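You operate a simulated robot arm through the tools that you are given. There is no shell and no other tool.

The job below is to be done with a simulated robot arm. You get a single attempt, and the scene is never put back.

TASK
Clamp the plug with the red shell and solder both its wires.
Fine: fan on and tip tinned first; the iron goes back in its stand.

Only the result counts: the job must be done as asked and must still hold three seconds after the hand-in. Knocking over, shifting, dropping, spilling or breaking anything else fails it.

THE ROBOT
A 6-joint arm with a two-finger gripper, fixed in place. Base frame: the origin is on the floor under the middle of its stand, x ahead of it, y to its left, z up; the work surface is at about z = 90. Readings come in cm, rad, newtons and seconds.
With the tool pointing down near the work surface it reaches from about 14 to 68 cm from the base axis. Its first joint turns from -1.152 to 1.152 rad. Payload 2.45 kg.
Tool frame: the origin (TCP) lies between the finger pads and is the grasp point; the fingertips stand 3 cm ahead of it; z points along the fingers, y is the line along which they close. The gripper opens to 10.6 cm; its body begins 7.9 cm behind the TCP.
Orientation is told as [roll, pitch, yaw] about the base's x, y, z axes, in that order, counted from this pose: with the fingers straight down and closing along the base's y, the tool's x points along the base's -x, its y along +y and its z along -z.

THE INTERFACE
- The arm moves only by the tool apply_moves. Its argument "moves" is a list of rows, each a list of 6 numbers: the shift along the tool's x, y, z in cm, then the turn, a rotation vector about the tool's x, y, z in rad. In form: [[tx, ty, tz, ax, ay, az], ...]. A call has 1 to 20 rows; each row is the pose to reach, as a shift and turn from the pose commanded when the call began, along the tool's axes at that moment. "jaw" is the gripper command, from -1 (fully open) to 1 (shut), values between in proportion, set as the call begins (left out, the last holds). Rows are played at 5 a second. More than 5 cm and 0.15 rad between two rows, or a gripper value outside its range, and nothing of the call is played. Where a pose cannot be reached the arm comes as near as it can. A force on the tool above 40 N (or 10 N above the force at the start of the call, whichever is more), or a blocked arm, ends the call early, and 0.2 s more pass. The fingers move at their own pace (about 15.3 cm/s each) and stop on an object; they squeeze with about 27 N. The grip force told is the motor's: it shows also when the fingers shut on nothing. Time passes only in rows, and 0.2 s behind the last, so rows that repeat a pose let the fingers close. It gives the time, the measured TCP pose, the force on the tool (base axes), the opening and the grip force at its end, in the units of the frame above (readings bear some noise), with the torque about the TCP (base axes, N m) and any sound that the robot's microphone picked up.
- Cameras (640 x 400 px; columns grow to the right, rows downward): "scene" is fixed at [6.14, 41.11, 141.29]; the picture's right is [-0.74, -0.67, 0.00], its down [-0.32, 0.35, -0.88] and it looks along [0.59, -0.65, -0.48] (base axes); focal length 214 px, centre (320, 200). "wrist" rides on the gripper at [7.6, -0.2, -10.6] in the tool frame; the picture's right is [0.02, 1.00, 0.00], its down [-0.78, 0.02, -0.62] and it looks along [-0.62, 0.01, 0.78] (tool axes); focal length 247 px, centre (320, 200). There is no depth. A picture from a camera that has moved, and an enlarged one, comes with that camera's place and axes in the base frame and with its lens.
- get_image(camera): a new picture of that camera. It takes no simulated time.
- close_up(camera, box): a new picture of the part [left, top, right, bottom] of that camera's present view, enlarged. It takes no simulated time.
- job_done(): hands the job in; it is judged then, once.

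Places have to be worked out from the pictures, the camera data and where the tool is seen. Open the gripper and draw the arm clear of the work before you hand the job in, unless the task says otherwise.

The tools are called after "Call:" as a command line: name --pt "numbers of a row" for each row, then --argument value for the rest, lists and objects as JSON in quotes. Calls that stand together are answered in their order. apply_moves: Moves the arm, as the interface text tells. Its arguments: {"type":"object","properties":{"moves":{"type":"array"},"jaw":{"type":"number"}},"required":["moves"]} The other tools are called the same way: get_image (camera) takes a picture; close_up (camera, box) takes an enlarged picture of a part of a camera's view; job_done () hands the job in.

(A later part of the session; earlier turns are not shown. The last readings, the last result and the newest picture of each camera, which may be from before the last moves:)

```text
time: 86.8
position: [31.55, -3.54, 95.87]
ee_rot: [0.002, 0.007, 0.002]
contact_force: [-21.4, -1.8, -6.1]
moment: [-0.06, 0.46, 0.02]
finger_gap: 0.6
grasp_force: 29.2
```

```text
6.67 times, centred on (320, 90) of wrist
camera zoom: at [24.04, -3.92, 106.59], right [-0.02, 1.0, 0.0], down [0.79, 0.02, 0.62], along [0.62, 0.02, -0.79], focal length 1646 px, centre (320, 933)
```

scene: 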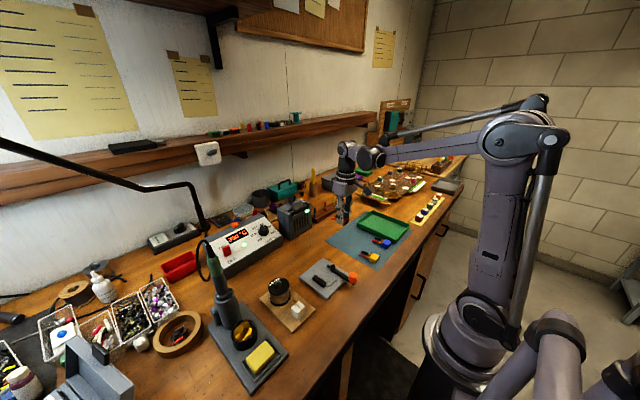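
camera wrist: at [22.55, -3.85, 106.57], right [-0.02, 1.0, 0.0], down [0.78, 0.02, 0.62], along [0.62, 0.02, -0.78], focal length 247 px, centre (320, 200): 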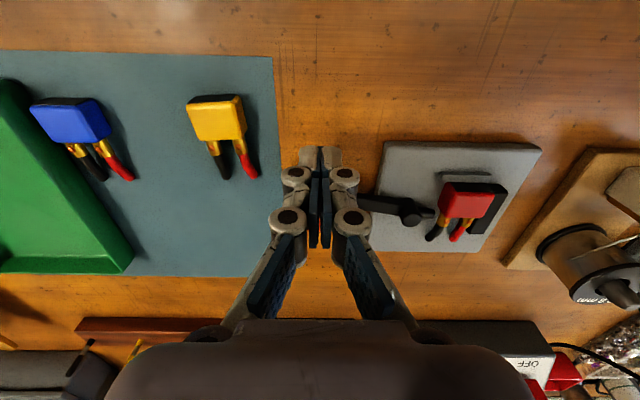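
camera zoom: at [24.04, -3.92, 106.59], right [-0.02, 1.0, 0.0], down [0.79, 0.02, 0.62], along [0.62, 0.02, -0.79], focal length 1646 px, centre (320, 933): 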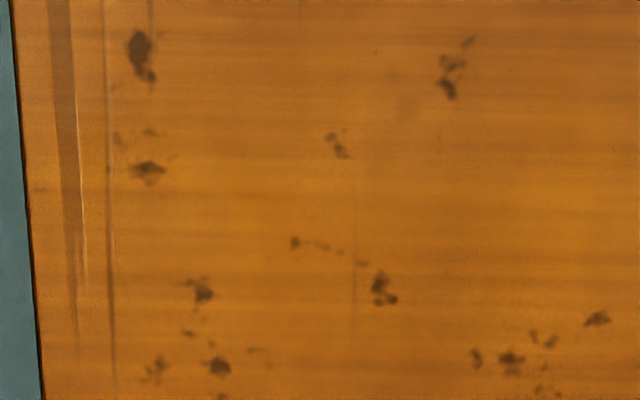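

The lever hit its stop at 21 N again. My retreat had one step too long and was refused; I'll back off slowly in allowed steps and look from above.

Call:
apply_moves --pt "0.5 0 0 0 0 0" --pt "1.5 0 0 0 0 0" --pt "1.5 0 -4 0 0 0" --pt "0.9 1.5 -8 0 0 0" --pt "0.2 4.0 -11.5 0 0 0" --pt "-0.6 7.0 -14.5 0 0 0" --pt "-1.4 9.5 -16 0 0 0"

Call:
close_up --camera "wrist" --box '[200, 20, 400, 130]'

Call:
close_up --camera "wrist" --box '[280, 60, 360, 120]'

```text
time: 88.4
position: [33.14, 5.9, 112.03]
ee_rot: [0.001, -0.001, 0.001]
contact_force: [0.9, -0.6, -0.4]
moment: [-0.01, 0.0, -0.02]
finger_gap: 0.0
grasp_force: 29.0
```

```text
3.20 times, centred on (300, 75) of wrist
camera zoom: at [25.54, 5.6, 122.62], right [-0.02, 1.0, 0.0], down [0.78, 0.02, 0.62], along [0.62, 0.02, -0.78], focal length 790 px, centre (384, 600)
```

zoom: 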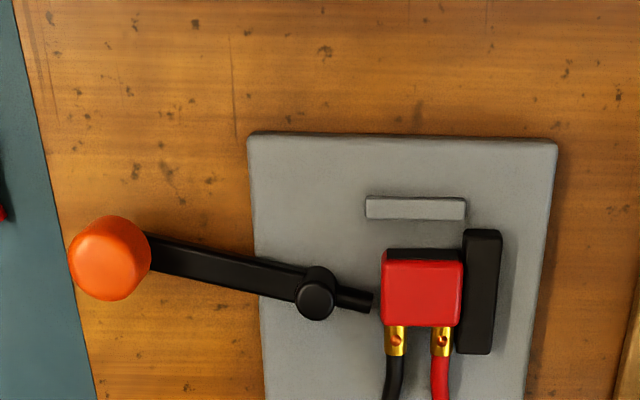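

```text
6.67 times, centred on (320, 90) of wrist
camera zoom: at [25.54, 5.6, 122.62], right [-0.02, 1.0, 0.0], down [0.78, 0.02, 0.62], along [0.62, 0.02, -0.78], focal length 1646 px, centre (320, 933)
```

zoom: 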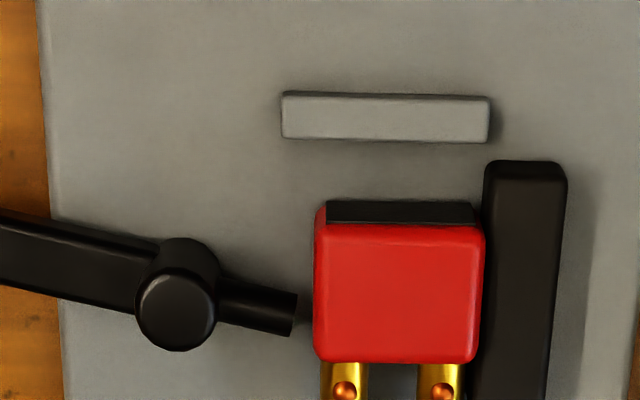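

The lever settles at about 77° each time. I'll zoom right into the gap between nose and shell.

Call:
close_up --camera "wrist" --box '[305, 92, 337, 114]'

Call:
close_up --camera "scene" --box '[322, 262, 346, 277]'

```text
16.00 times, centred on (321, 103) of wrist
camera zoom: at [25.54, 5.6, 122.62], right [-0.02, 1.0, 0.0], down [0.78, 0.02, 0.62], along [0.62, 0.02, -0.78], focal length 3952 px, centre (304, 1752)
```

zoom: 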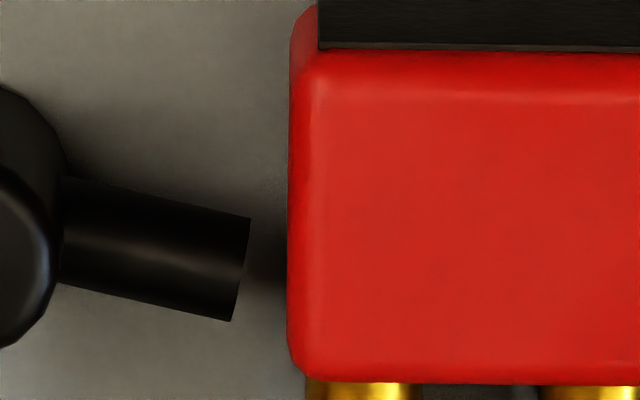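

```text
16.00 times, centred on (334, 270) of scene
camera zoom: at [6.14, 41.11, 141.29], right [-0.74, -0.67, 0.0], down [-0.32, 0.35, -0.88], along [0.59, -0.65, -0.48], focal length 3432 px, centre (96, -912)
```

zoom: 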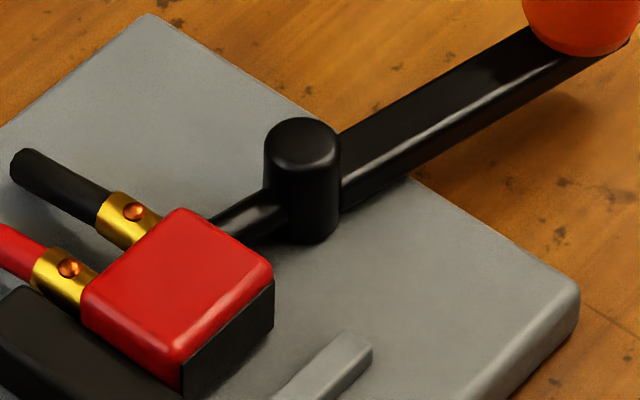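

There is clearly a 0.3–0.4 cm gap, so any hold must have engaged when the lever snapped shut. I'll repeat the tug test now that the lever has closed with the shell in this position, gripping its -x end clear of the nose.

Call:
apply_moves --pt "-0.2 0.6 4 0 0 0" --pt "-0.3 1.2 8 0 0 0" --pt "-0.42 1.33 12 0 0 0" --pt "-0.42 1.33 14 0 0 0" --jaw 0.36

Call:
close_up --camera "wrist" --box '[240, 70, 400, 190]'

Call:
apply_moves --pt "0 0 1.2 0 0 0" --pt "0 0 2.0 0 0 0" --pt "0 0 2.4 0 0 0"

Call:
apply_moves --pt "0 0 0 0 0 0" --pt "0 0 0 0 0 0" --pt "0 0 0 0 0 0" --jaw 1

Call:
apply_moves --pt "0 0 -0.03 0 0 0" --pt "0 0 -0.06 0 0 0" --pt "0 0 -0.09 0 0 0"

```text
time: 89.4
position: [33.7, 7.1, 97.92]
ee_rot: [0.002, 0.001, 0.002]
contact_force: [-0.4, -0.7, -0.5]
moment: [-0.02, 0.0, 0.01]
finger_gap: 3.37
grasp_force: 0.1
```

```text
3.33 times, centred on (320, 130) of wrist
camera zoom: at [26.06, 6.92, 108.54], right [-0.02, 1.0, 0.0], down [0.78, 0.02, 0.62], along [0.62, 0.02, -0.78], focal length 823 px, centre (320, 433)
```

zoom: 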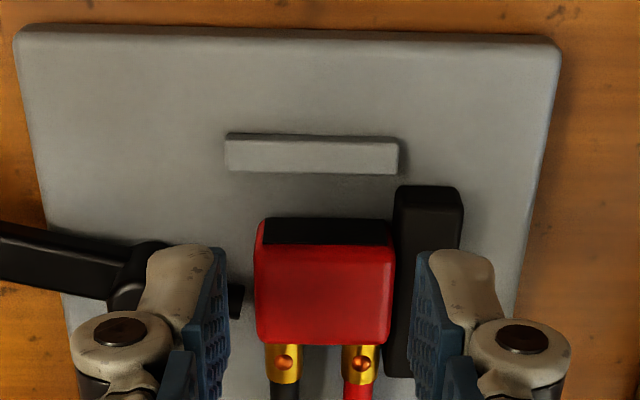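

```text
time: 90.2
position: [33.55, 7.11, 95.56]
ee_rot: [0.002, 0.001, 0.002]
contact_force: [0.1, -0.9, -0.6]
moment: [-0.01, 0.02, -0.03]
finger_gap: 3.42
grasp_force: 0.0
```

```text
time: 91.0
position: [33.56, 7.18, 95.62]
ee_rot: [0.004, 0.0, 0.002]
contact_force: [-0.1, 6.0, -0.3]
moment: [0.27, 0.01, 0.15]
finger_gap: 2.89
grasp_force: 26.8
```

```text
time: 91.8
position: [33.62, 7.22, 95.59]
ee_rot: [0.0, 0.001, 0.002]
contact_force: [1.1, 11.6, -1.3]
moment: [0.43, 0.04, 0.27]
finger_gap: 2.89
grasp_force: 26.8
```

The sideways reaction (6–12 N) acts at x≈35.9, z≈91.9 — that is the nose bearing on the shell with no free play here, unlike at the stop. So in this position the sprung cam really presses the shell; I'll set it back down flush with the jaw, release and verify.

Call:
apply_moves --pt "0 0.05 0.05 0 0 0" --pt "0 0.1 0.09 0 0 0" --pt "0 0.12 0.11 0 0 0" --pt "0 0.12 0.11 0 0 0"

Call:
apply_moves --pt "0 0 0 0 0 0" --pt "0 0 0 0 0 0" --pt "0 0 -0.5 0 0 0" --pt "0 0 -1.5 0 0 0" --pt "0 0 -4 0 0 0" --pt "0 0 -8 0 0 0" --pt "0 0 -12 0 0 0" --pt "0 0 -16 0 0 0" --jaw 0.4

Call:
close_up --camera "wrist" --box '[200, 20, 400, 130]'

Call:
close_up --camera "wrist" --box '[280, 60, 360, 120]'

Call:
close_up --camera "scene" --box '[300, 245, 364, 290]'

```text
time: 92.8
position: [33.57, 7.28, 95.53]
ee_rot: [0.0, -0.001, 0.0]
contact_force: [-0.6, 3.6, 15.4]
moment: [0.11, -0.25, 0.08]
finger_gap: 2.88
grasp_force: 26.7
```

```text
time: 94.6
position: [33.53, 7.25, 111.58]
ee_rot: [0.003, 0.001, 0.001]
contact_force: [0.2, 0.7, -0.2]
moment: [-0.01, 0.01, 0.01]
finger_gap: 3.17
grasp_force: 0.1
```

```text
3.20 times, centred on (300, 75) of wrist
camera zoom: at [25.97, 6.97, 122.23], right [-0.02, 1.0, 0.0], down [0.78, 0.02, 0.62], along [0.62, 0.02, -0.78], focal length 790 px, centre (384, 600)
```

zoom: 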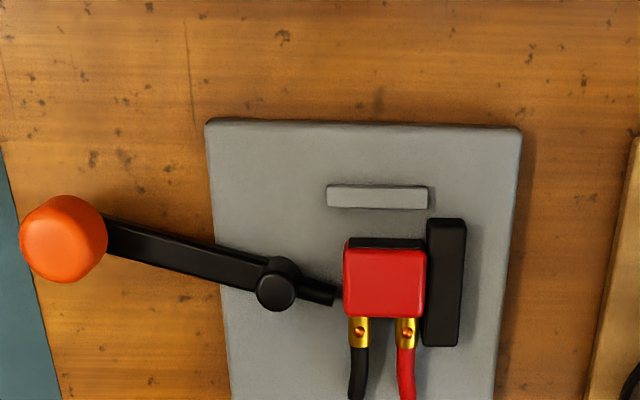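

```text
6.67 times, centred on (320, 90) of wrist
camera zoom: at [25.97, 6.97, 122.23], right [-0.02, 1.0, 0.0], down [0.78, 0.02, 0.62], along [0.62, 0.02, -0.78], focal length 1646 px, centre (320, 933)
```

zoom: 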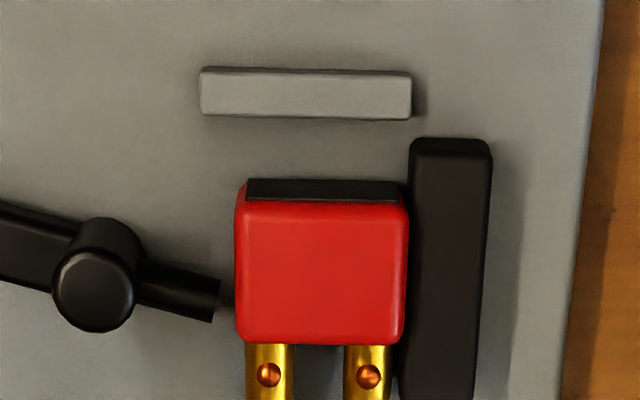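

```text
8.89 times, centred on (332, 268) of scene
camera zoom: at [6.14, 41.11, 141.29], right [-0.74, -0.67, 0.0], down [-0.32, 0.35, -0.88], along [0.59, -0.65, -0.48], focal length 1906 px, centre (213, -400)
```

zoom: 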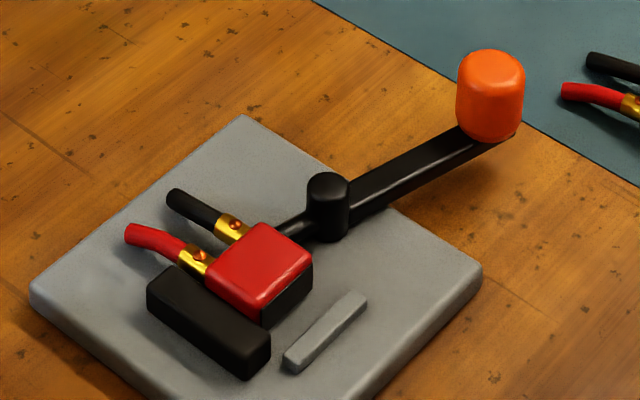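

The nose bears on the shell but the lever sits a little back (~74°) after my tug. I'll press it home one last time and leave the clamp alone after that.

Call:
apply_moves --pt "1.2 -3.6 1.3 0 0 0" --pt "2.4 -7.2 2.6 0 0 0" --pt "3.8 -10.85 3.9 0 0 0" --pt "4.0 -10.85 8.0 0 0 0" --pt "4.0 -10.85 12.0 0 0 0" --pt "4.0 -10.85 15.6 0 0 0" --jaw 1

Call:
apply_moves --pt "-0.5 0 0 0 0 0" --pt "-1.0 0 0 0 0 0" --pt "-1.5 0 0 0 0 0" --pt "-1.8 0 0 0 0 0"

Call:
apply_moves --pt "-0.1 0 0 0 0 0" --pt "-0.2 0 0 0 0 0" --pt "-0.3 0 0 0 0 0"

```text
time: 96.0
position: [29.62, -3.53, 95.94]
ee_rot: [0.004, 0.0, 0.002]
contact_force: [-0.2, -0.2, -0.1]
moment: [-0.03, 0.02, -0.01]
finger_gap: 0.0
grasp_force: 27.1
```

```text
time: 97.0
position: [31.4, -3.58, 95.95]
ee_rot: [0.002, -0.001, 0.004]
contact_force: [-2.0, -1.0, -0.4]
moment: [0.0, 0.07, 0.0]
finger_gap: 0.6
grasp_force: 28.9
```

```text
time: 97.8
position: [31.54, -3.62, 95.87]
ee_rot: [0.001, 0.003, 0.002]
contact_force: [-17.7, -2.4, 7.4]
moment: [0.0, 0.26, 0.01]
finger_gap: 0.57
grasp_force: 28.1
```

Pressed to 18 N. The knob wedges slightly between the closed fingertips, which may drag it back on retreat, so this time I'll open the jaws before backing away.

Call:
apply_moves --pt "-0.05 0 0 0 0 0" --pt "-0.1 0 0 0 0 0"

Call:
apply_moves --pt "0 0 0 0 0 0" --pt "0 0 0 0 0 0" --pt "0.8 0 0 0 0 0" --pt "2.0 0 0 0 0 0" --pt "2.0 0 -4 0 0 0" --pt "1.2 1.5 -8 0 0 0" --pt "0.4 4.0 -11.5 0 0 0" --pt "-0.6 7.0 -14.5 0 0 0" --pt "-1.6 10.0 -16 0 0 0" --jaw 0.3

Call:
close_up --camera "wrist" --box '[200, 20, 400, 130]'

Call:
close_up --camera "wrist" --box '[280, 60, 360, 120]'

```text
time: 98.4
position: [31.57, -3.59, 95.84]
ee_rot: [0.0, 0.008, 0.0]
contact_force: [-25.0, -5.7, 9.6]
moment: [-0.13, 0.32, -0.01]
finger_gap: 0.59
grasp_force: 28.0
```

```text
time: 100.4
position: [33.42, 6.51, 111.89]
ee_rot: [0.002, 0.0, 0.0]
contact_force: [-1.3, 0.0, 0.1]
moment: [0.01, 0.01, 0.01]
finger_gap: 3.71
grasp_force: 0.0
```

```text
3.20 times, centred on (300, 75) of wrist
camera zoom: at [25.87, 6.19, 122.56], right [-0.02, 1.0, 0.0], down [0.78, 0.02, 0.62], along [0.62, 0.01, -0.78], focal length 790 px, centre (384, 600)
```

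zoom: 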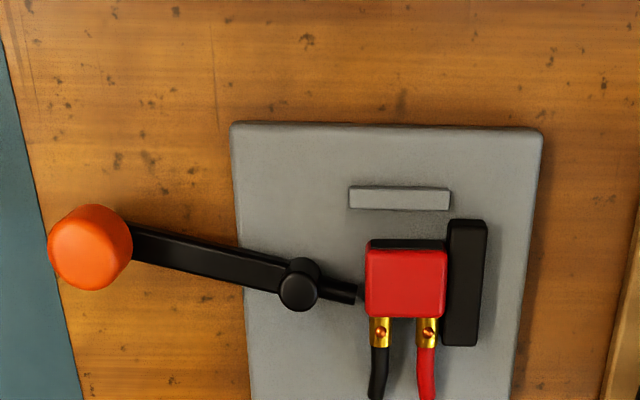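

```text
6.67 times, centred on (320, 90) of wrist
camera zoom: at [25.87, 6.19, 122.56], right [-0.02, 1.0, 0.0], down [0.78, 0.02, 0.62], along [0.62, 0.01, -0.78], focal length 1646 px, centre (320, 933)
```

zoom: 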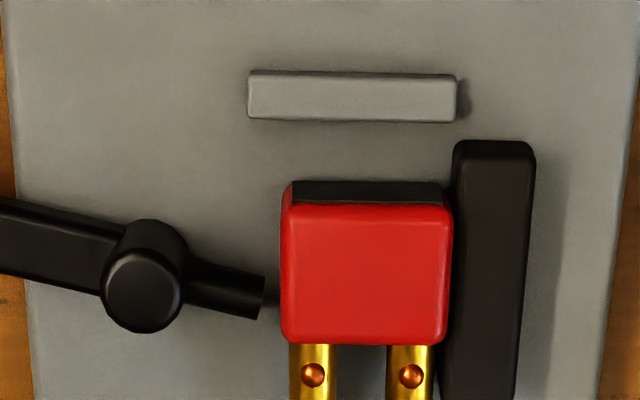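

The lever holds at ~76° with the shell pressed to the jaw, so I'm leaving the clamp. For the iron (vertical at about (42.4, 32), grip zone z≈102–112) I'll use a 45° downward tool heading outward at 25°; first I yaw the wrist while rising to free space.

Call:
apply_moves --pt "-0.87 2.5 -2.0 0 0 -0.145" --pt "-1.73 5.0 -4.1 0 0 -0.29" --pt "-2.6 7.5 -6.1 0 0 -0.436" --jaw -1

Call:
apply_moves --pt "0 0 0 0 -0.131 0" --pt "0 0 0 0 -0.262 0" --pt "0 0 0 0 -0.393 0" --pt "0 0 0 0 -0.524 0" --pt "0 0 0 0 -0.655 0" --pt "0 0 0 0 -0.785 0"

Call:
get_image --camera "scene"

Call:
get_image --camera "wrist"

```text
time: 101.2
position: [36.0, 13.91, 117.97]
ee_rot: [0.003, 0.001, 0.439]
contact_force: [0.1, -0.5, 0.0]
moment: [-0.01, 0.01, -0.01]
finger_gap: 10.59
grasp_force: 0.0
```

```text
time: 102.6
position: [35.94, 14.01, 118.1]
ee_rot: [0.0, -0.788, 0.437]
contact_force: [-0.4, -0.4, -0.3]
moment: [0.02, 0.03, 0.0]
finger_gap: 10.61
grasp_force: 0.0
```

```text
taken
```

scene: 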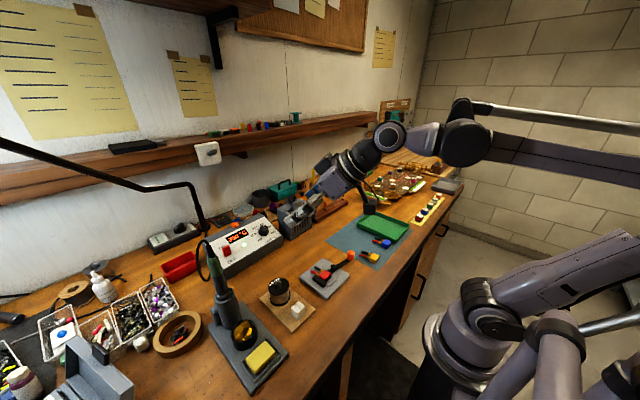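

```text
taken
camera wrist: at [24.42, 8.22, 120.08], right [-0.44, 0.9, -0.01], down [0.09, 0.06, 0.99], along [0.89, 0.43, -0.11], focal length 247 px, centre (320, 200)
```

wrist: 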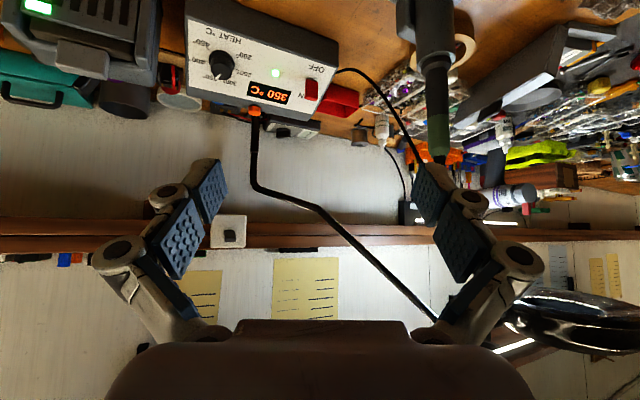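

The tilted pose is reachable. The iron shows at the expected bearing; I'll move to a pre-grasp point about 9 cm back from it along the tool axis.

Call:
apply_moves --pt "-0.55 3.37 1.93 0 0 0" --pt "-1.1 6.74 3.86 0 0 0" --pt "-1.66 10.1 5.8 0 0 0" --pt "-2.21 13.48 7.72 0 0 0"

Call:
get_image --camera "wrist"

Call:
close_up --camera "scene" --box '[160, 170, 352, 330]'

```text
time: 103.6
position: [36.78, 29.0, 114.18]
ee_rot: [0.003, -0.787, 0.435]
contact_force: [0.2, 0.0, 0.1]
moment: [-0.03, -0.04, -0.02]
finger_gap: 10.59
grasp_force: 0.0
```

```text
taken
camera wrist: at [25.17, 23.48, 116.28], right [-0.44, 0.9, -0.01], down [0.1, 0.06, 0.99], along [0.89, 0.43, -0.11], focal length 247 px, centre (320, 200)
```

wrist: 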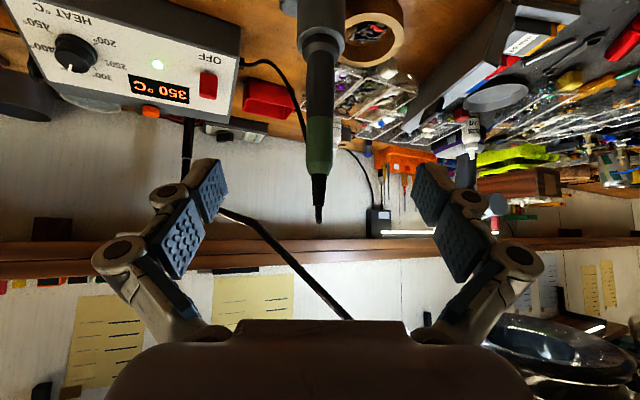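

```text
2.50 times, centred on (256, 250) of scene
camera zoom: at [6.14, 41.11, 141.29], right [-0.74, -0.67, 0.0], down [-0.32, 0.35, -0.88], along [0.59, -0.65, -0.48], focal length 536 px, centre (480, 75)
```

zoom: 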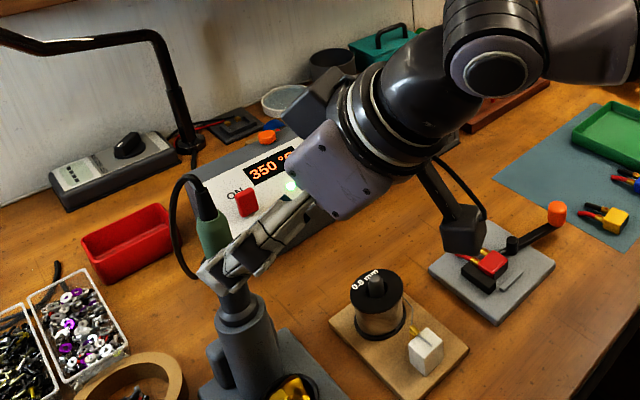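

The iron is nearly centred between the open fingers and stands parallel to the view's vertical. I'll zoom to measure the lateral offset precisely.

Call:
close_up --camera "wrist" --box '[270, 0, 370, 80]'

Call:
close_up --camera "wrist" --box '[270, 80, 370, 230]'

```text
5.00 times, centred on (320, 40) of wrist
camera zoom: at [25.17, 23.48, 116.28], right [-0.44, 0.9, -0.01], down [0.1, 0.06, 0.99], along [0.89, 0.43, -0.11], focal length 1235 px, centre (320, 1000)
```

zoom: 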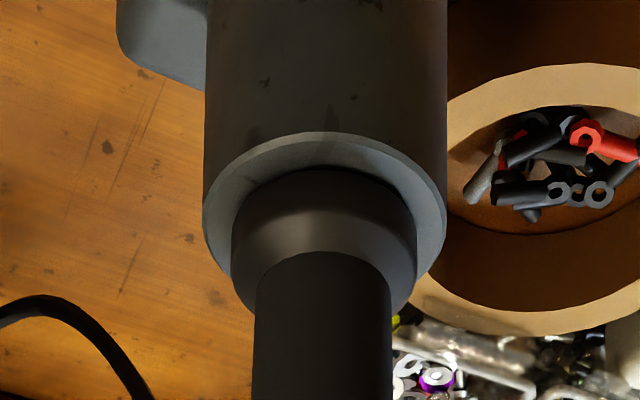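

```text
2.67 times, centred on (320, 155) of wrist
camera zoom: at [25.17, 23.48, 116.28], right [-0.44, 0.9, -0.01], down [0.1, 0.06, 0.99], along [0.89, 0.43, -0.11], focal length 659 px, centre (320, 320)
```

zoom: 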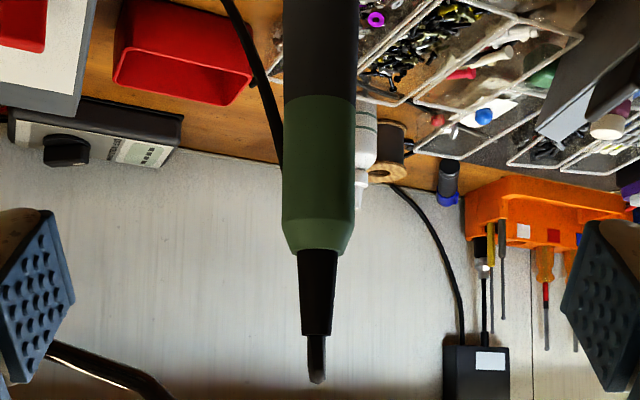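

The iron is within 0.1 cm of the finger mid-plane and truly vertical. I'll advance 6 cm along the tool axis, correcting that offset, and look again before the last stretch.

Call:
apply_moves --pt "0 -0.05 2 0 0 0" --pt "0 -0.1 4 0 0 0" --pt "0 -0.1 6 0 0 0"

Call:
get_image --camera "wrist"

Call:
close_up --camera "scene" --box '[180, 220, 276, 300]'

```text
time: 104.4
position: [40.61, 30.95, 109.94]
ee_rot: [0.002, -0.784, 0.437]
contact_force: [-1.0, -0.4, -0.5]
moment: [0.01, -0.03, -0.01]
finger_gap: 10.58
grasp_force: 0.0
```

```text
taken
camera wrist: at [29.06, 25.16, 112.04], right [-0.44, 0.9, -0.01], down [0.1, 0.06, 0.99], along [0.89, 0.43, -0.11], focal length 247 px, centre (320, 200)
```

wrist: 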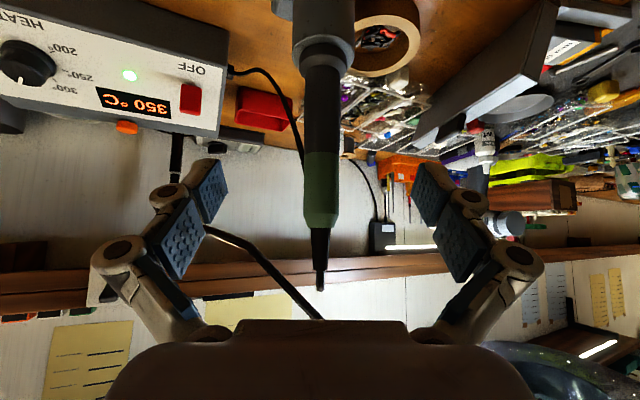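

```text
5.00 times, centred on (228, 260) of scene
camera zoom: at [6.14, 41.11, 141.29], right [-0.74, -0.67, 0.0], down [-0.32, 0.35, -0.88], along [0.59, -0.65, -0.48], focal length 1072 px, centre (780, -100)
```

zoom: 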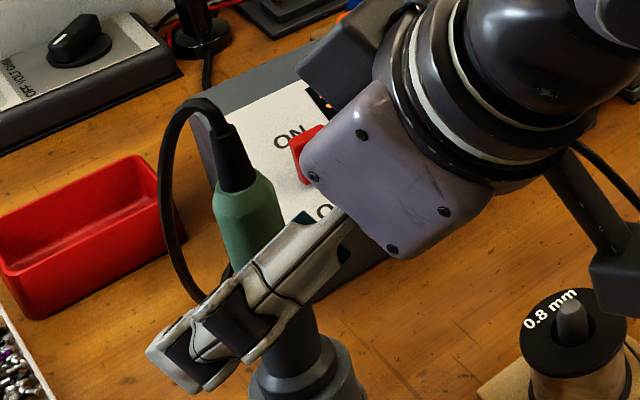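

Now centred at u≈320. To pin down the remaining distance to the handle I'll zoom for its apparent width.

Call:
close_up --camera "wrist" --box '[280, 120, 360, 250]'

Call:
close_up --camera "wrist" --box '[280, 20, 360, 120]'

```text
3.08 times, centred on (320, 185) of wrist
camera zoom: at [29.06, 25.16, 112.04], right [-0.44, 0.9, -0.01], down [0.1, 0.06, 0.99], along [0.89, 0.43, -0.11], focal length 760 px, centre (320, 246)
```

zoom: 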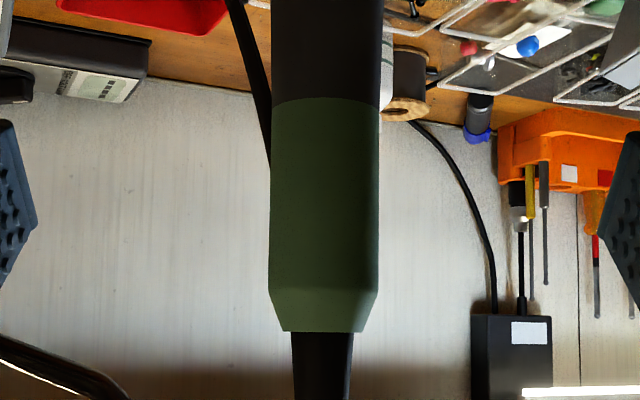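

```text
4.00 times, centred on (320, 70) of wrist
camera zoom: at [29.06, 25.16, 112.04], right [-0.44, 0.9, -0.01], down [0.1, 0.06, 0.99], along [0.89, 0.43, -0.11], focal length 988 px, centre (320, 720)
```

zoom: 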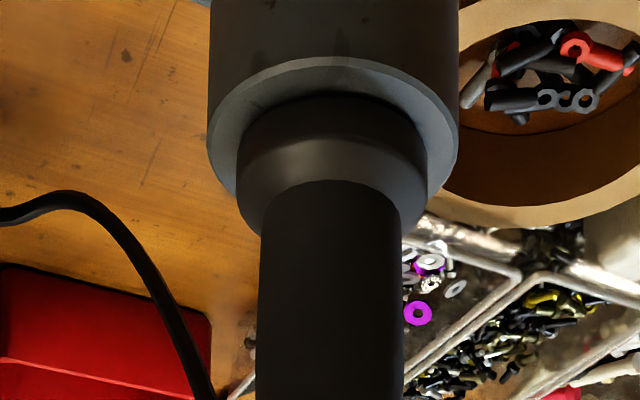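

Triangulating the width change puts the iron's axis at (42.44, 31.72), 2.9 cm further along the tool axis, with a handle diameter of 2.1 cm. Advancing the last stretch, then closing.

Call:
apply_moves --pt "0 0.03 1.5 0 0 0" --pt "0 0.06 2.85 0 0 0"

Call:
get_image --camera "wrist"

Call:
close_up --camera "scene" --box '[180, 220, 276, 300]'

```text
time: 105.0
position: [42.48, 31.86, 107.93]
ee_rot: [0.002, -0.786, 0.436]
contact_force: [-0.1, -0.3, 0.8]
moment: [-0.02, 0.03, -0.01]
finger_gap: 10.6
grasp_force: 0.1
```

```text
taken
camera wrist: at [30.84, 26.03, 110.0], right [-0.44, 0.9, -0.01], down [0.1, 0.06, 0.99], along [0.89, 0.43, -0.11], focal length 247 px, centre (320, 200)
```

wrist: 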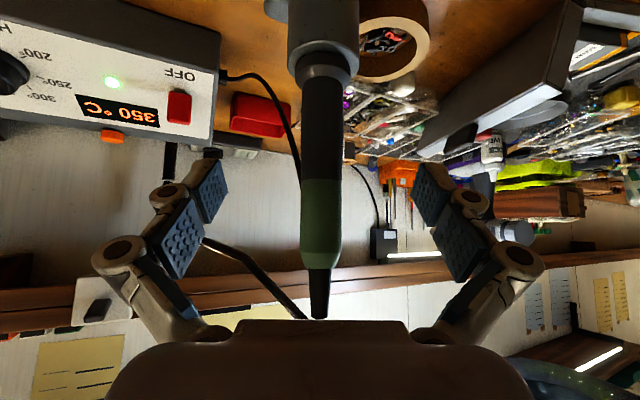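

```text
5.00 times, centred on (228, 260) of scene
camera zoom: at [6.14, 41.11, 141.29], right [-0.74, -0.67, 0.0], down [-0.32, 0.35, -0.88], along [0.59, -0.65, -0.48], focal length 1072 px, centre (780, -100)
```

zoom: 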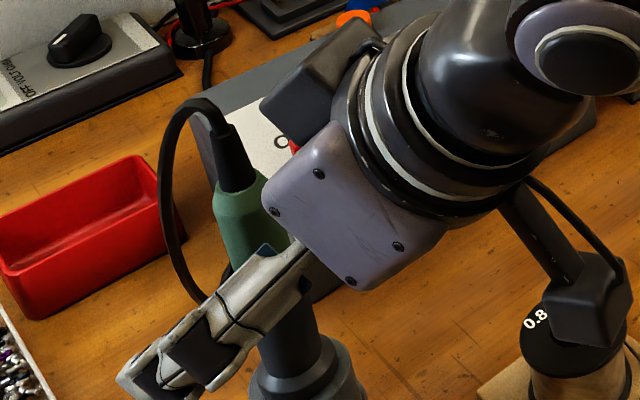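

The handle lies at the TCP between the pads. Closing the gripper on it.

Call:
apply_moves --pt "0 0 0 0 0 0" --pt "0 0 0 0 0 0" --pt "0 0 0 0 0 0" --pt "0 0 0 0 0 0" --jaw 1

Call:
get_image --camera "wrist"

Call:
close_up --camera "scene" --box '[180, 220, 276, 300]'

```text
time: 106.0
position: [42.45, 31.78, 107.96]
ee_rot: [0.002, -0.788, 0.438]
contact_force: [-2.3, 0.3, 14.1]
moment: [0.07, -0.15, 0.01]
finger_gap: 2.17
grasp_force: 27.2
```

```text
taken
camera wrist: at [30.83, 26.04, 110.05], right [-0.44, 0.9, -0.01], down [0.09, 0.06, 0.99], along [0.89, 0.43, -0.11], focal length 247 px, centre (320, 200)
```

wrist: 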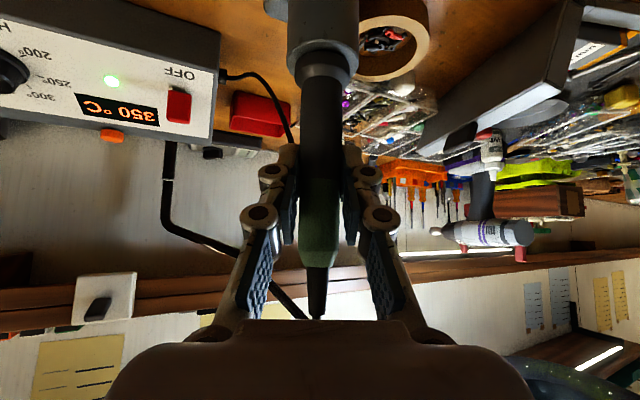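

```text
5.00 times, centred on (228, 260) of scene
camera zoom: at [6.11, 41.1, 141.29], right [-0.74, -0.67, 0.0], down [-0.32, 0.35, -0.88], along [0.59, -0.65, -0.48], focal length 1072 px, centre (780, -100)
```

zoom: 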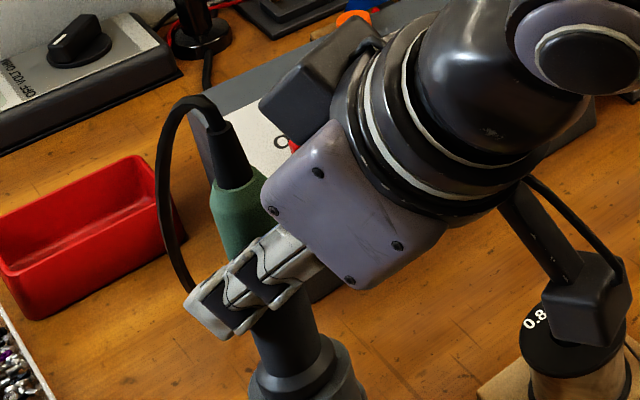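

Iron gripped (2.17 cm). I'll lift it straight up out of the holder in steps, checking force and the tip.

Call:
apply_moves --pt "-0.35 0 -0.35 0 0 0" --pt "-1.06 0 -1.06 0 0 0" --pt "-2.12 0 -2.12 0 0 0" --pt "-3.54 0 -3.54 0 0 0"

Call:
close_up --camera "scene" --box '[180, 210, 276, 330]'

```text
time: 107.0
position: [42.41, 31.62, 112.8]
ee_rot: [0.001, -0.788, 0.438]
contact_force: [-0.1, -0.6, -0.3]
moment: [0.01, -0.01, -0.02]
finger_gap: 2.13
grasp_force: 27.2
```

```text
3.33 times, centred on (228, 270) of scene
camera zoom: at [6.14, 41.11, 141.29], right [-0.74, -0.67, 0.0], down [-0.32, 0.35, -0.88], along [0.59, -0.65, -0.48], focal length 715 px, centre (627, -33)
```

zoom: 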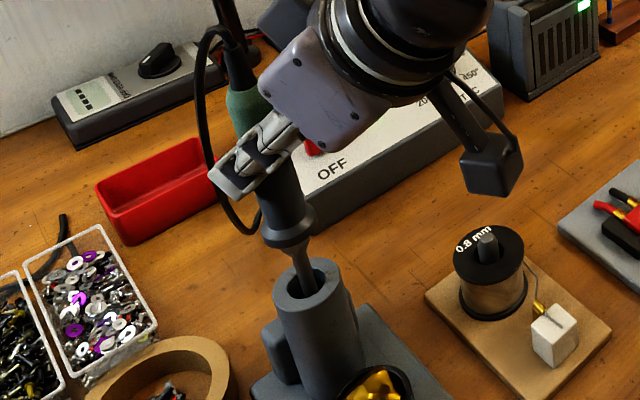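

It slides out freely, with the barrel now visible above the tube. Continuing the lift to clear the tip.

Call:
apply_moves --pt "-1.41 0 -1.41 0 0 0" --pt "-2.83 0 -2.83 0 0 0" --pt "-4.24 0 -4.24 0 0 0" --pt "-5.3 0 -5.3 0 0 0"

Call:
close_up --camera "scene" --box '[180, 190, 276, 310]'

Call:
get_image --camera "scene"

```text
time: 108.0
position: [42.25, 31.77, 120.35]
ee_rot: [0.001, -0.785, 0.436]
contact_force: [-0.5, 1.0, -1.0]
moment: [0.03, -0.03, 0.01]
finger_gap: 2.15
grasp_force: 27.0
```

```text
3.33 times, centred on (228, 250) of scene
camera zoom: at [6.14, 41.11, 141.29], right [-0.74, -0.67, 0.0], down [-0.32, 0.35, -0.88], along [0.59, -0.65, -0.48], focal length 715 px, centre (627, 33)
```

zoom: 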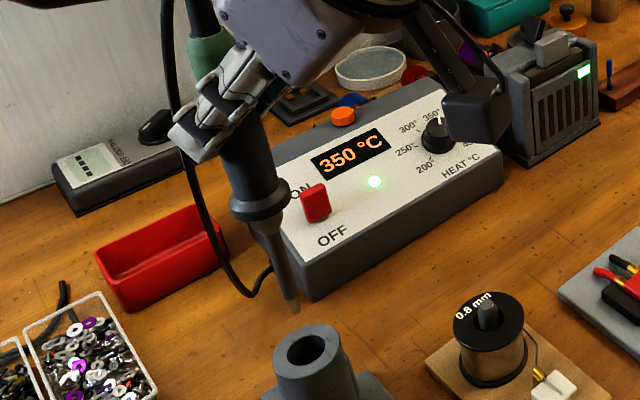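

```text
taken
```

scene: 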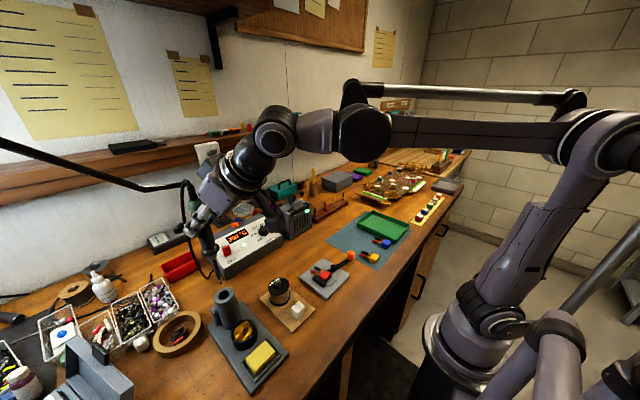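

The iron is out with its tip about 16 cm below the TCP. I'll check how it sits in the grip with the wrist camera, and zoom the scene camera onto the tip.

Call:
close_up --camera "wrist" --box '[270, 60, 370, 330]'

Call:
close_up --camera "wrist" --box '[270, 0, 370, 120]'

Call:
close_up --camera "scene" --box '[205, 240, 245, 290]'

```text
1.48 times, centred on (320, 195) of wrist
camera zoom: at [30.74, 25.97, 122.48], right [-0.44, 0.9, -0.01], down [0.1, 0.06, 0.99], along [0.89, 0.43, -0.11], focal length 366 px, centre (320, 207)
```

zoom: 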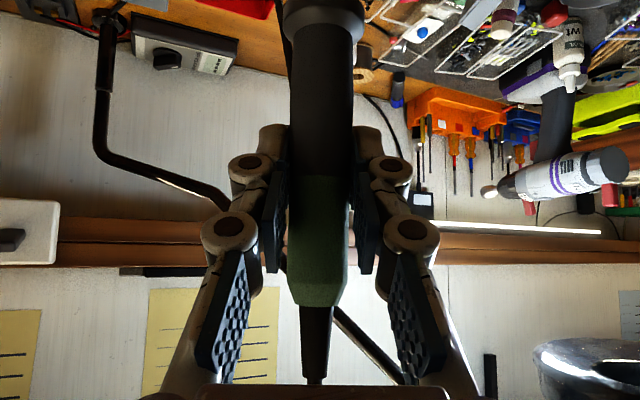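

```text
3.33 times, centred on (320, 60) of wrist
camera zoom: at [30.74, 25.97, 122.48], right [-0.44, 0.9, -0.01], down [0.1, 0.06, 0.99], along [0.89, 0.43, -0.11], focal length 823 px, centre (320, 667)
```

zoom: 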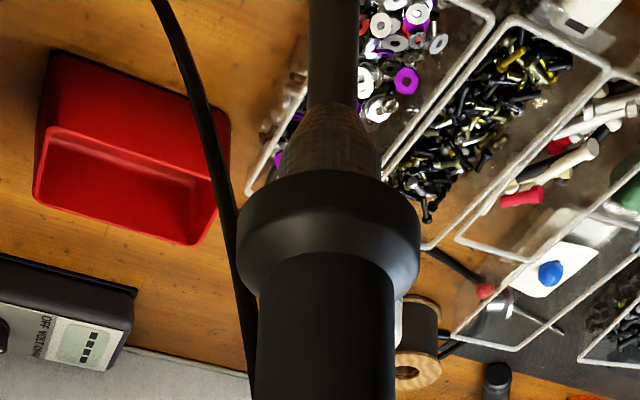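

```text
8.00 times, centred on (225, 265) of scene
camera zoom: at [6.14, 41.11, 141.29], right [-0.74, -0.67, 0.0], down [-0.32, 0.35, -0.88], along [0.59, -0.65, -0.48], focal length 1716 px, centre (1080, -320)
```

zoom: 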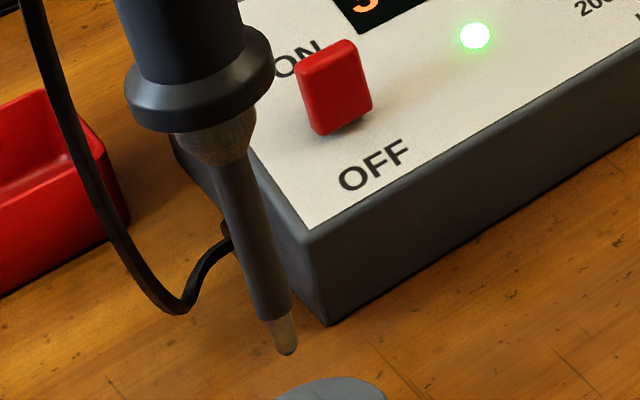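

The tip sits at about TCP + (0.35, 0.25, -16.2). The solder wire end lies on the white block at about (31.7, 19.85, 93.9), running back along +x; I'll carry the iron to about 4 cm above it, keeping its orientation.

Call:
apply_moves --pt "2.99 -1.27 -1.19 0 0 0" --pt "5.98 -2.54 -2.38 0 0 0" --pt "8.97 -3.81 -3.57 0 0 0" --pt "11.96 -5.08 -4.76 0 0 0" --pt "14.95 -6.35 -5.95 0 0 0" --pt "14.95 -6.35 -5.95 0 0 0"

Call:
get_image --camera "scene"

Call:
close_up --camera "scene" --box '[255, 250, 335, 330]'

```text
time: 109.4
position: [31.69, 19.62, 114.01]
ee_rot: [0.002, -0.788, 0.437]
contact_force: [0.7, 0.7, -0.6]
moment: [-0.03, 0.02, 0.0]
finger_gap: 2.16
grasp_force: 27.1
```

```text
taken
```

scene: 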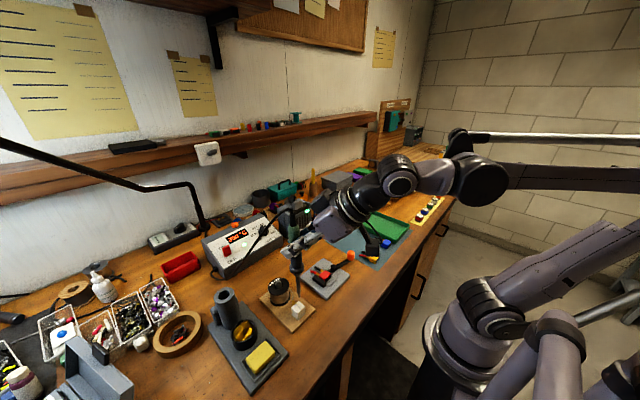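

```text
5.00 times, centred on (295, 290) of scene
camera zoom: at [6.14, 41.11, 141.29], right [-0.74, -0.67, 0.0], down [-0.32, 0.35, -0.88], along [0.59, -0.65, -0.48], focal length 1072 px, centre (445, -250)
```

zoom: 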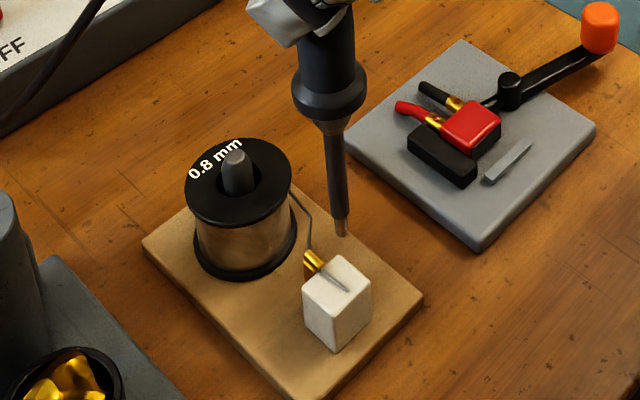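

The tip hangs right above the wire; lowering about 3.6 cm should land it on the wire near its end. I'll go down 3 cm first and zoom.

Call:
apply_moves --pt "0.7 0 0.7 0 0 0" --pt "1.41 0 1.41 0 0 0" --pt "2.12 0 2.12 0 0 0" --pt "2.12 0 2.12 0 0 0"

Call:
close_up --camera "scene" --box '[280, 285, 320, 315]'

```text
time: 110.4
position: [31.65, 19.76, 111.11]
ee_rot: [0.001, -0.785, 0.436]
contact_force: [0.2, 0.0, -0.8]
moment: [0.01, -0.03, 0.0]
finger_gap: 2.16
grasp_force: 26.6
```

```text
13.33 times, centred on (300, 300) of scene
camera zoom: at [6.14, 41.11, 141.29], right [-0.74, -0.67, 0.0], down [-0.32, 0.35, -0.88], along [0.59, -0.65, -0.48], focal length 2860 px, centre (587, -1133)
```

zoom: 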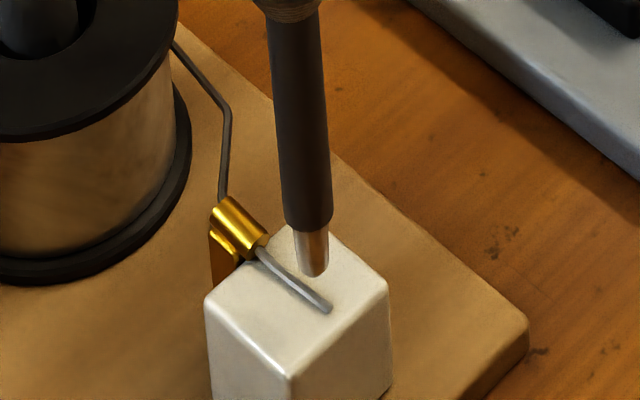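

The tip is about 0.5 cm above the wire and in line with it. Lowering gently in small steps until contact.

Call:
apply_moves --pt "0.1 0 0.1 0 0 0" --pt "0.2 0 0.2 0 0 0" --pt "0.28 0 0.28 0 0 0" --pt "0.28 0 0.28 0 0 0"

Call:
close_up --camera "scene" --box '[284, 288, 316, 312]'

```text
time: 111.4
position: [31.61, 19.62, 110.72]
ee_rot: [0.002, -0.785, 0.435]
contact_force: [-0.4, -0.3, -1.0]
moment: [0.01, 0.01, 0.02]
finger_gap: 2.12
grasp_force: 27.1
```

```text
16.00 times, centred on (300, 300) of scene
camera zoom: at [6.14, 41.11, 141.29], right [-0.74, -0.67, 0.0], down [-0.32, 0.35, -0.88], along [0.59, -0.65, -0.48], focal length 3432 px, centre (640, -1400)
```

zoom: 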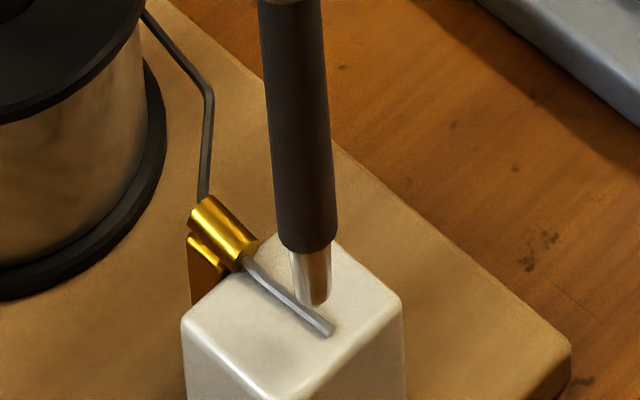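

Nearly there: the tip's end is about 0.3 cm above the wire line. A further 0.2 cm in small steps.

Call:
apply_moves --pt "0.07 0 0.07 0 0 0" --pt "0.14 0 0.14 0 0 0" --pt "0.14 0 0.14 0 0 0"

Call:
close_up --camera "scene" --box '[284, 288, 316, 312]'

```text
time: 112.2
position: [31.63, 19.66, 110.49]
ee_rot: [0.0, -0.783, 0.436]
contact_force: [-0.6, -0.1, -0.1]
moment: [0.03, -0.02, -0.01]
finger_gap: 2.16
grasp_force: 26.7
```

```text
16.00 times, centred on (300, 300) of scene
camera zoom: at [6.14, 41.11, 141.29], right [-0.74, -0.67, 0.0], down [-0.32, 0.35, -0.88], along [0.59, -0.65, -0.48], focal length 3432 px, centre (640, -1400)
```

zoom: 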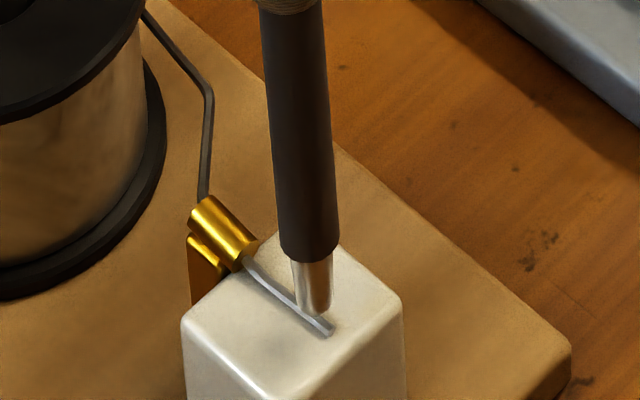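

The tip now reaches the wire and looks brighter. I'll lower another 0.1 cm for firm contact and dwell a couple of seconds.

Call:
apply_moves --pt "0.04 0 0.04 0 0 0" --pt "0.07 0 0.07 0 0 0" --pt "0.07 0 0.07 0 0 0" --pt "0.07 0 0.07 0 0 0" --pt "0.07 0 0.07 0 0 0" --pt "0.07 0 0.07 0 0 0"

Call:
close_up --camera "scene" --box '[284, 288, 316, 312]'

```text
time: 113.6
position: [31.66, 19.56, 110.25]
ee_rot: [0.002, -0.785, 0.437]
contact_force: [-0.2, -0.5, -0.5]
moment: [0.0, 0.01, -0.02]
finger_gap: 2.16
grasp_force: 26.7
```

```text
16.00 times, centred on (300, 300) of scene
camera zoom: at [6.14, 41.11, 141.29], right [-0.74, -0.67, 0.0], down [-0.32, 0.35, -0.88], along [0.59, -0.65, -0.48], focal length 3432 px, centre (640, -1400)
```

zoom: 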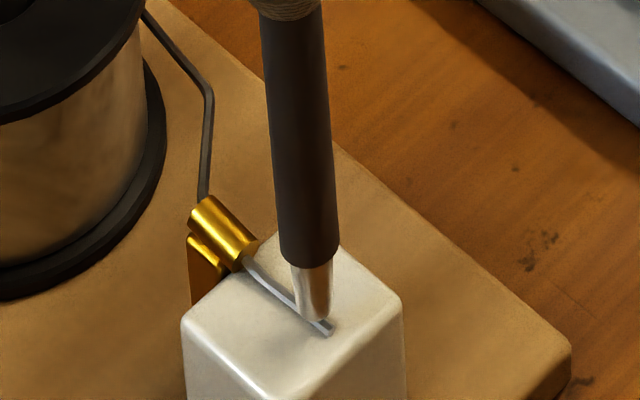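

Still no contact force, and the tip overlaps the wire end. I'll go down in 0.07 cm steps until a light touch registers, then hold.

Call:
apply_moves --pt "0.05 0 0.05 0 0 0" --pt "0.1 0 0.1 0 0 0" --pt "0.1 0 0.1 0 0 0" --pt "0.1 0 0.1 0 0 0" --pt "0.1 0 0.1 0 0 0"

Call:
close_up --camera "scene" --box '[284, 288, 316, 312]'

```text
time: 114.8
position: [31.64, 19.72, 110.2]
ee_rot: [0.002, -0.787, 0.437]
contact_force: [0.1, -0.1, -0.1]
moment: [-0.02, 0.0, 0.0]
finger_gap: 2.13
grasp_force: 27.2
```

```text
16.00 times, centred on (300, 300) of scene
camera zoom: at [6.14, 41.11, 141.29], right [-0.74, -0.67, 0.0], down [-0.32, 0.35, -0.88], along [0.59, -0.65, -0.48], focal length 3432 px, centre (640, -1400)
```

zoom: 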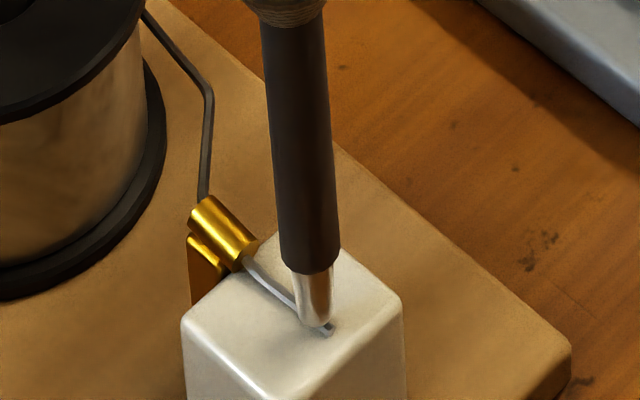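

The tip now overlaps the wire without force. I'll lower slightly more until it touches the block/wire, then zoom on the tip.

Call:
apply_moves --pt "0.04 0 0.04 0 0 0" --pt "0.08 0 0.08 0 0 0" --pt "0.08 0 0.08 0 0 0" --pt "0.08 0 0.08 0 0 0" --pt "0.08 0 0.08 0 0 0"

Call:
close_up --camera "scene" --box '[284, 288, 316, 312]'

```text
time: 116.0
position: [31.74, 19.7, 110.03]
ee_rot: [0.001, -0.786, 0.436]
contact_force: [0.0, 1.0, -1.0]
moment: [0.03, -0.03, 0.02]
finger_gap: 2.16
grasp_force: 27.1
```

```text
16.00 times, centred on (300, 300) of scene
camera zoom: at [6.14, 41.11, 141.29], right [-0.74, -0.67, 0.0], down [-0.32, 0.35, -0.88], along [0.59, -0.65, -0.48], focal length 3432 px, centre (640, -1400)
```

zoom: 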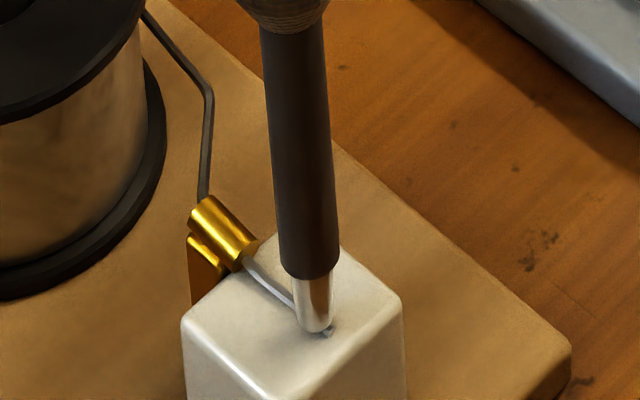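

The tip looks distinctly shinier now. One more small step down to feel the block, then I'll raise it and inspect the tip.

Call:
apply_moves --pt "0.04 0 0.04 0 0 0" --pt "0.07 0 0.07 0 0 0" --pt "0.07 0 0.07 0 0 0" --pt "0.07 0 0.07 0 0 0" --pt "0.07 0 0.07 0 0 0" --pt "0.07 0 0.07 0 0 0" --pt "0.07 0 0.07 0 0 0"

Call:
close_up --camera "scene" --box '[284, 288, 316, 312]'

```text
time: 117.6
position: [31.64, 19.79, 109.9]
ee_rot: [0.002, -0.787, 0.436]
contact_force: [-0.5, -0.4, -1.1]
moment: [0.01, 0.0, -0.01]
finger_gap: 2.15
grasp_force: 27.3
```

```text
16.00 times, centred on (300, 300) of scene
camera zoom: at [6.14, 41.11, 141.29], right [-0.74, -0.67, 0.0], down [-0.32, 0.35, -0.88], along [0.59, -0.65, -0.48], focal length 3432 px, centre (640, -1400)
```

zoom: 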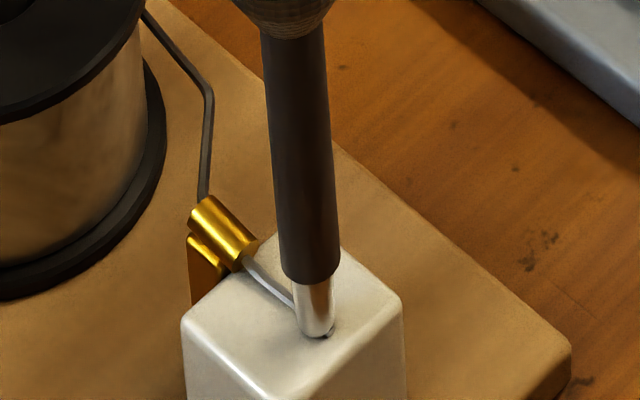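

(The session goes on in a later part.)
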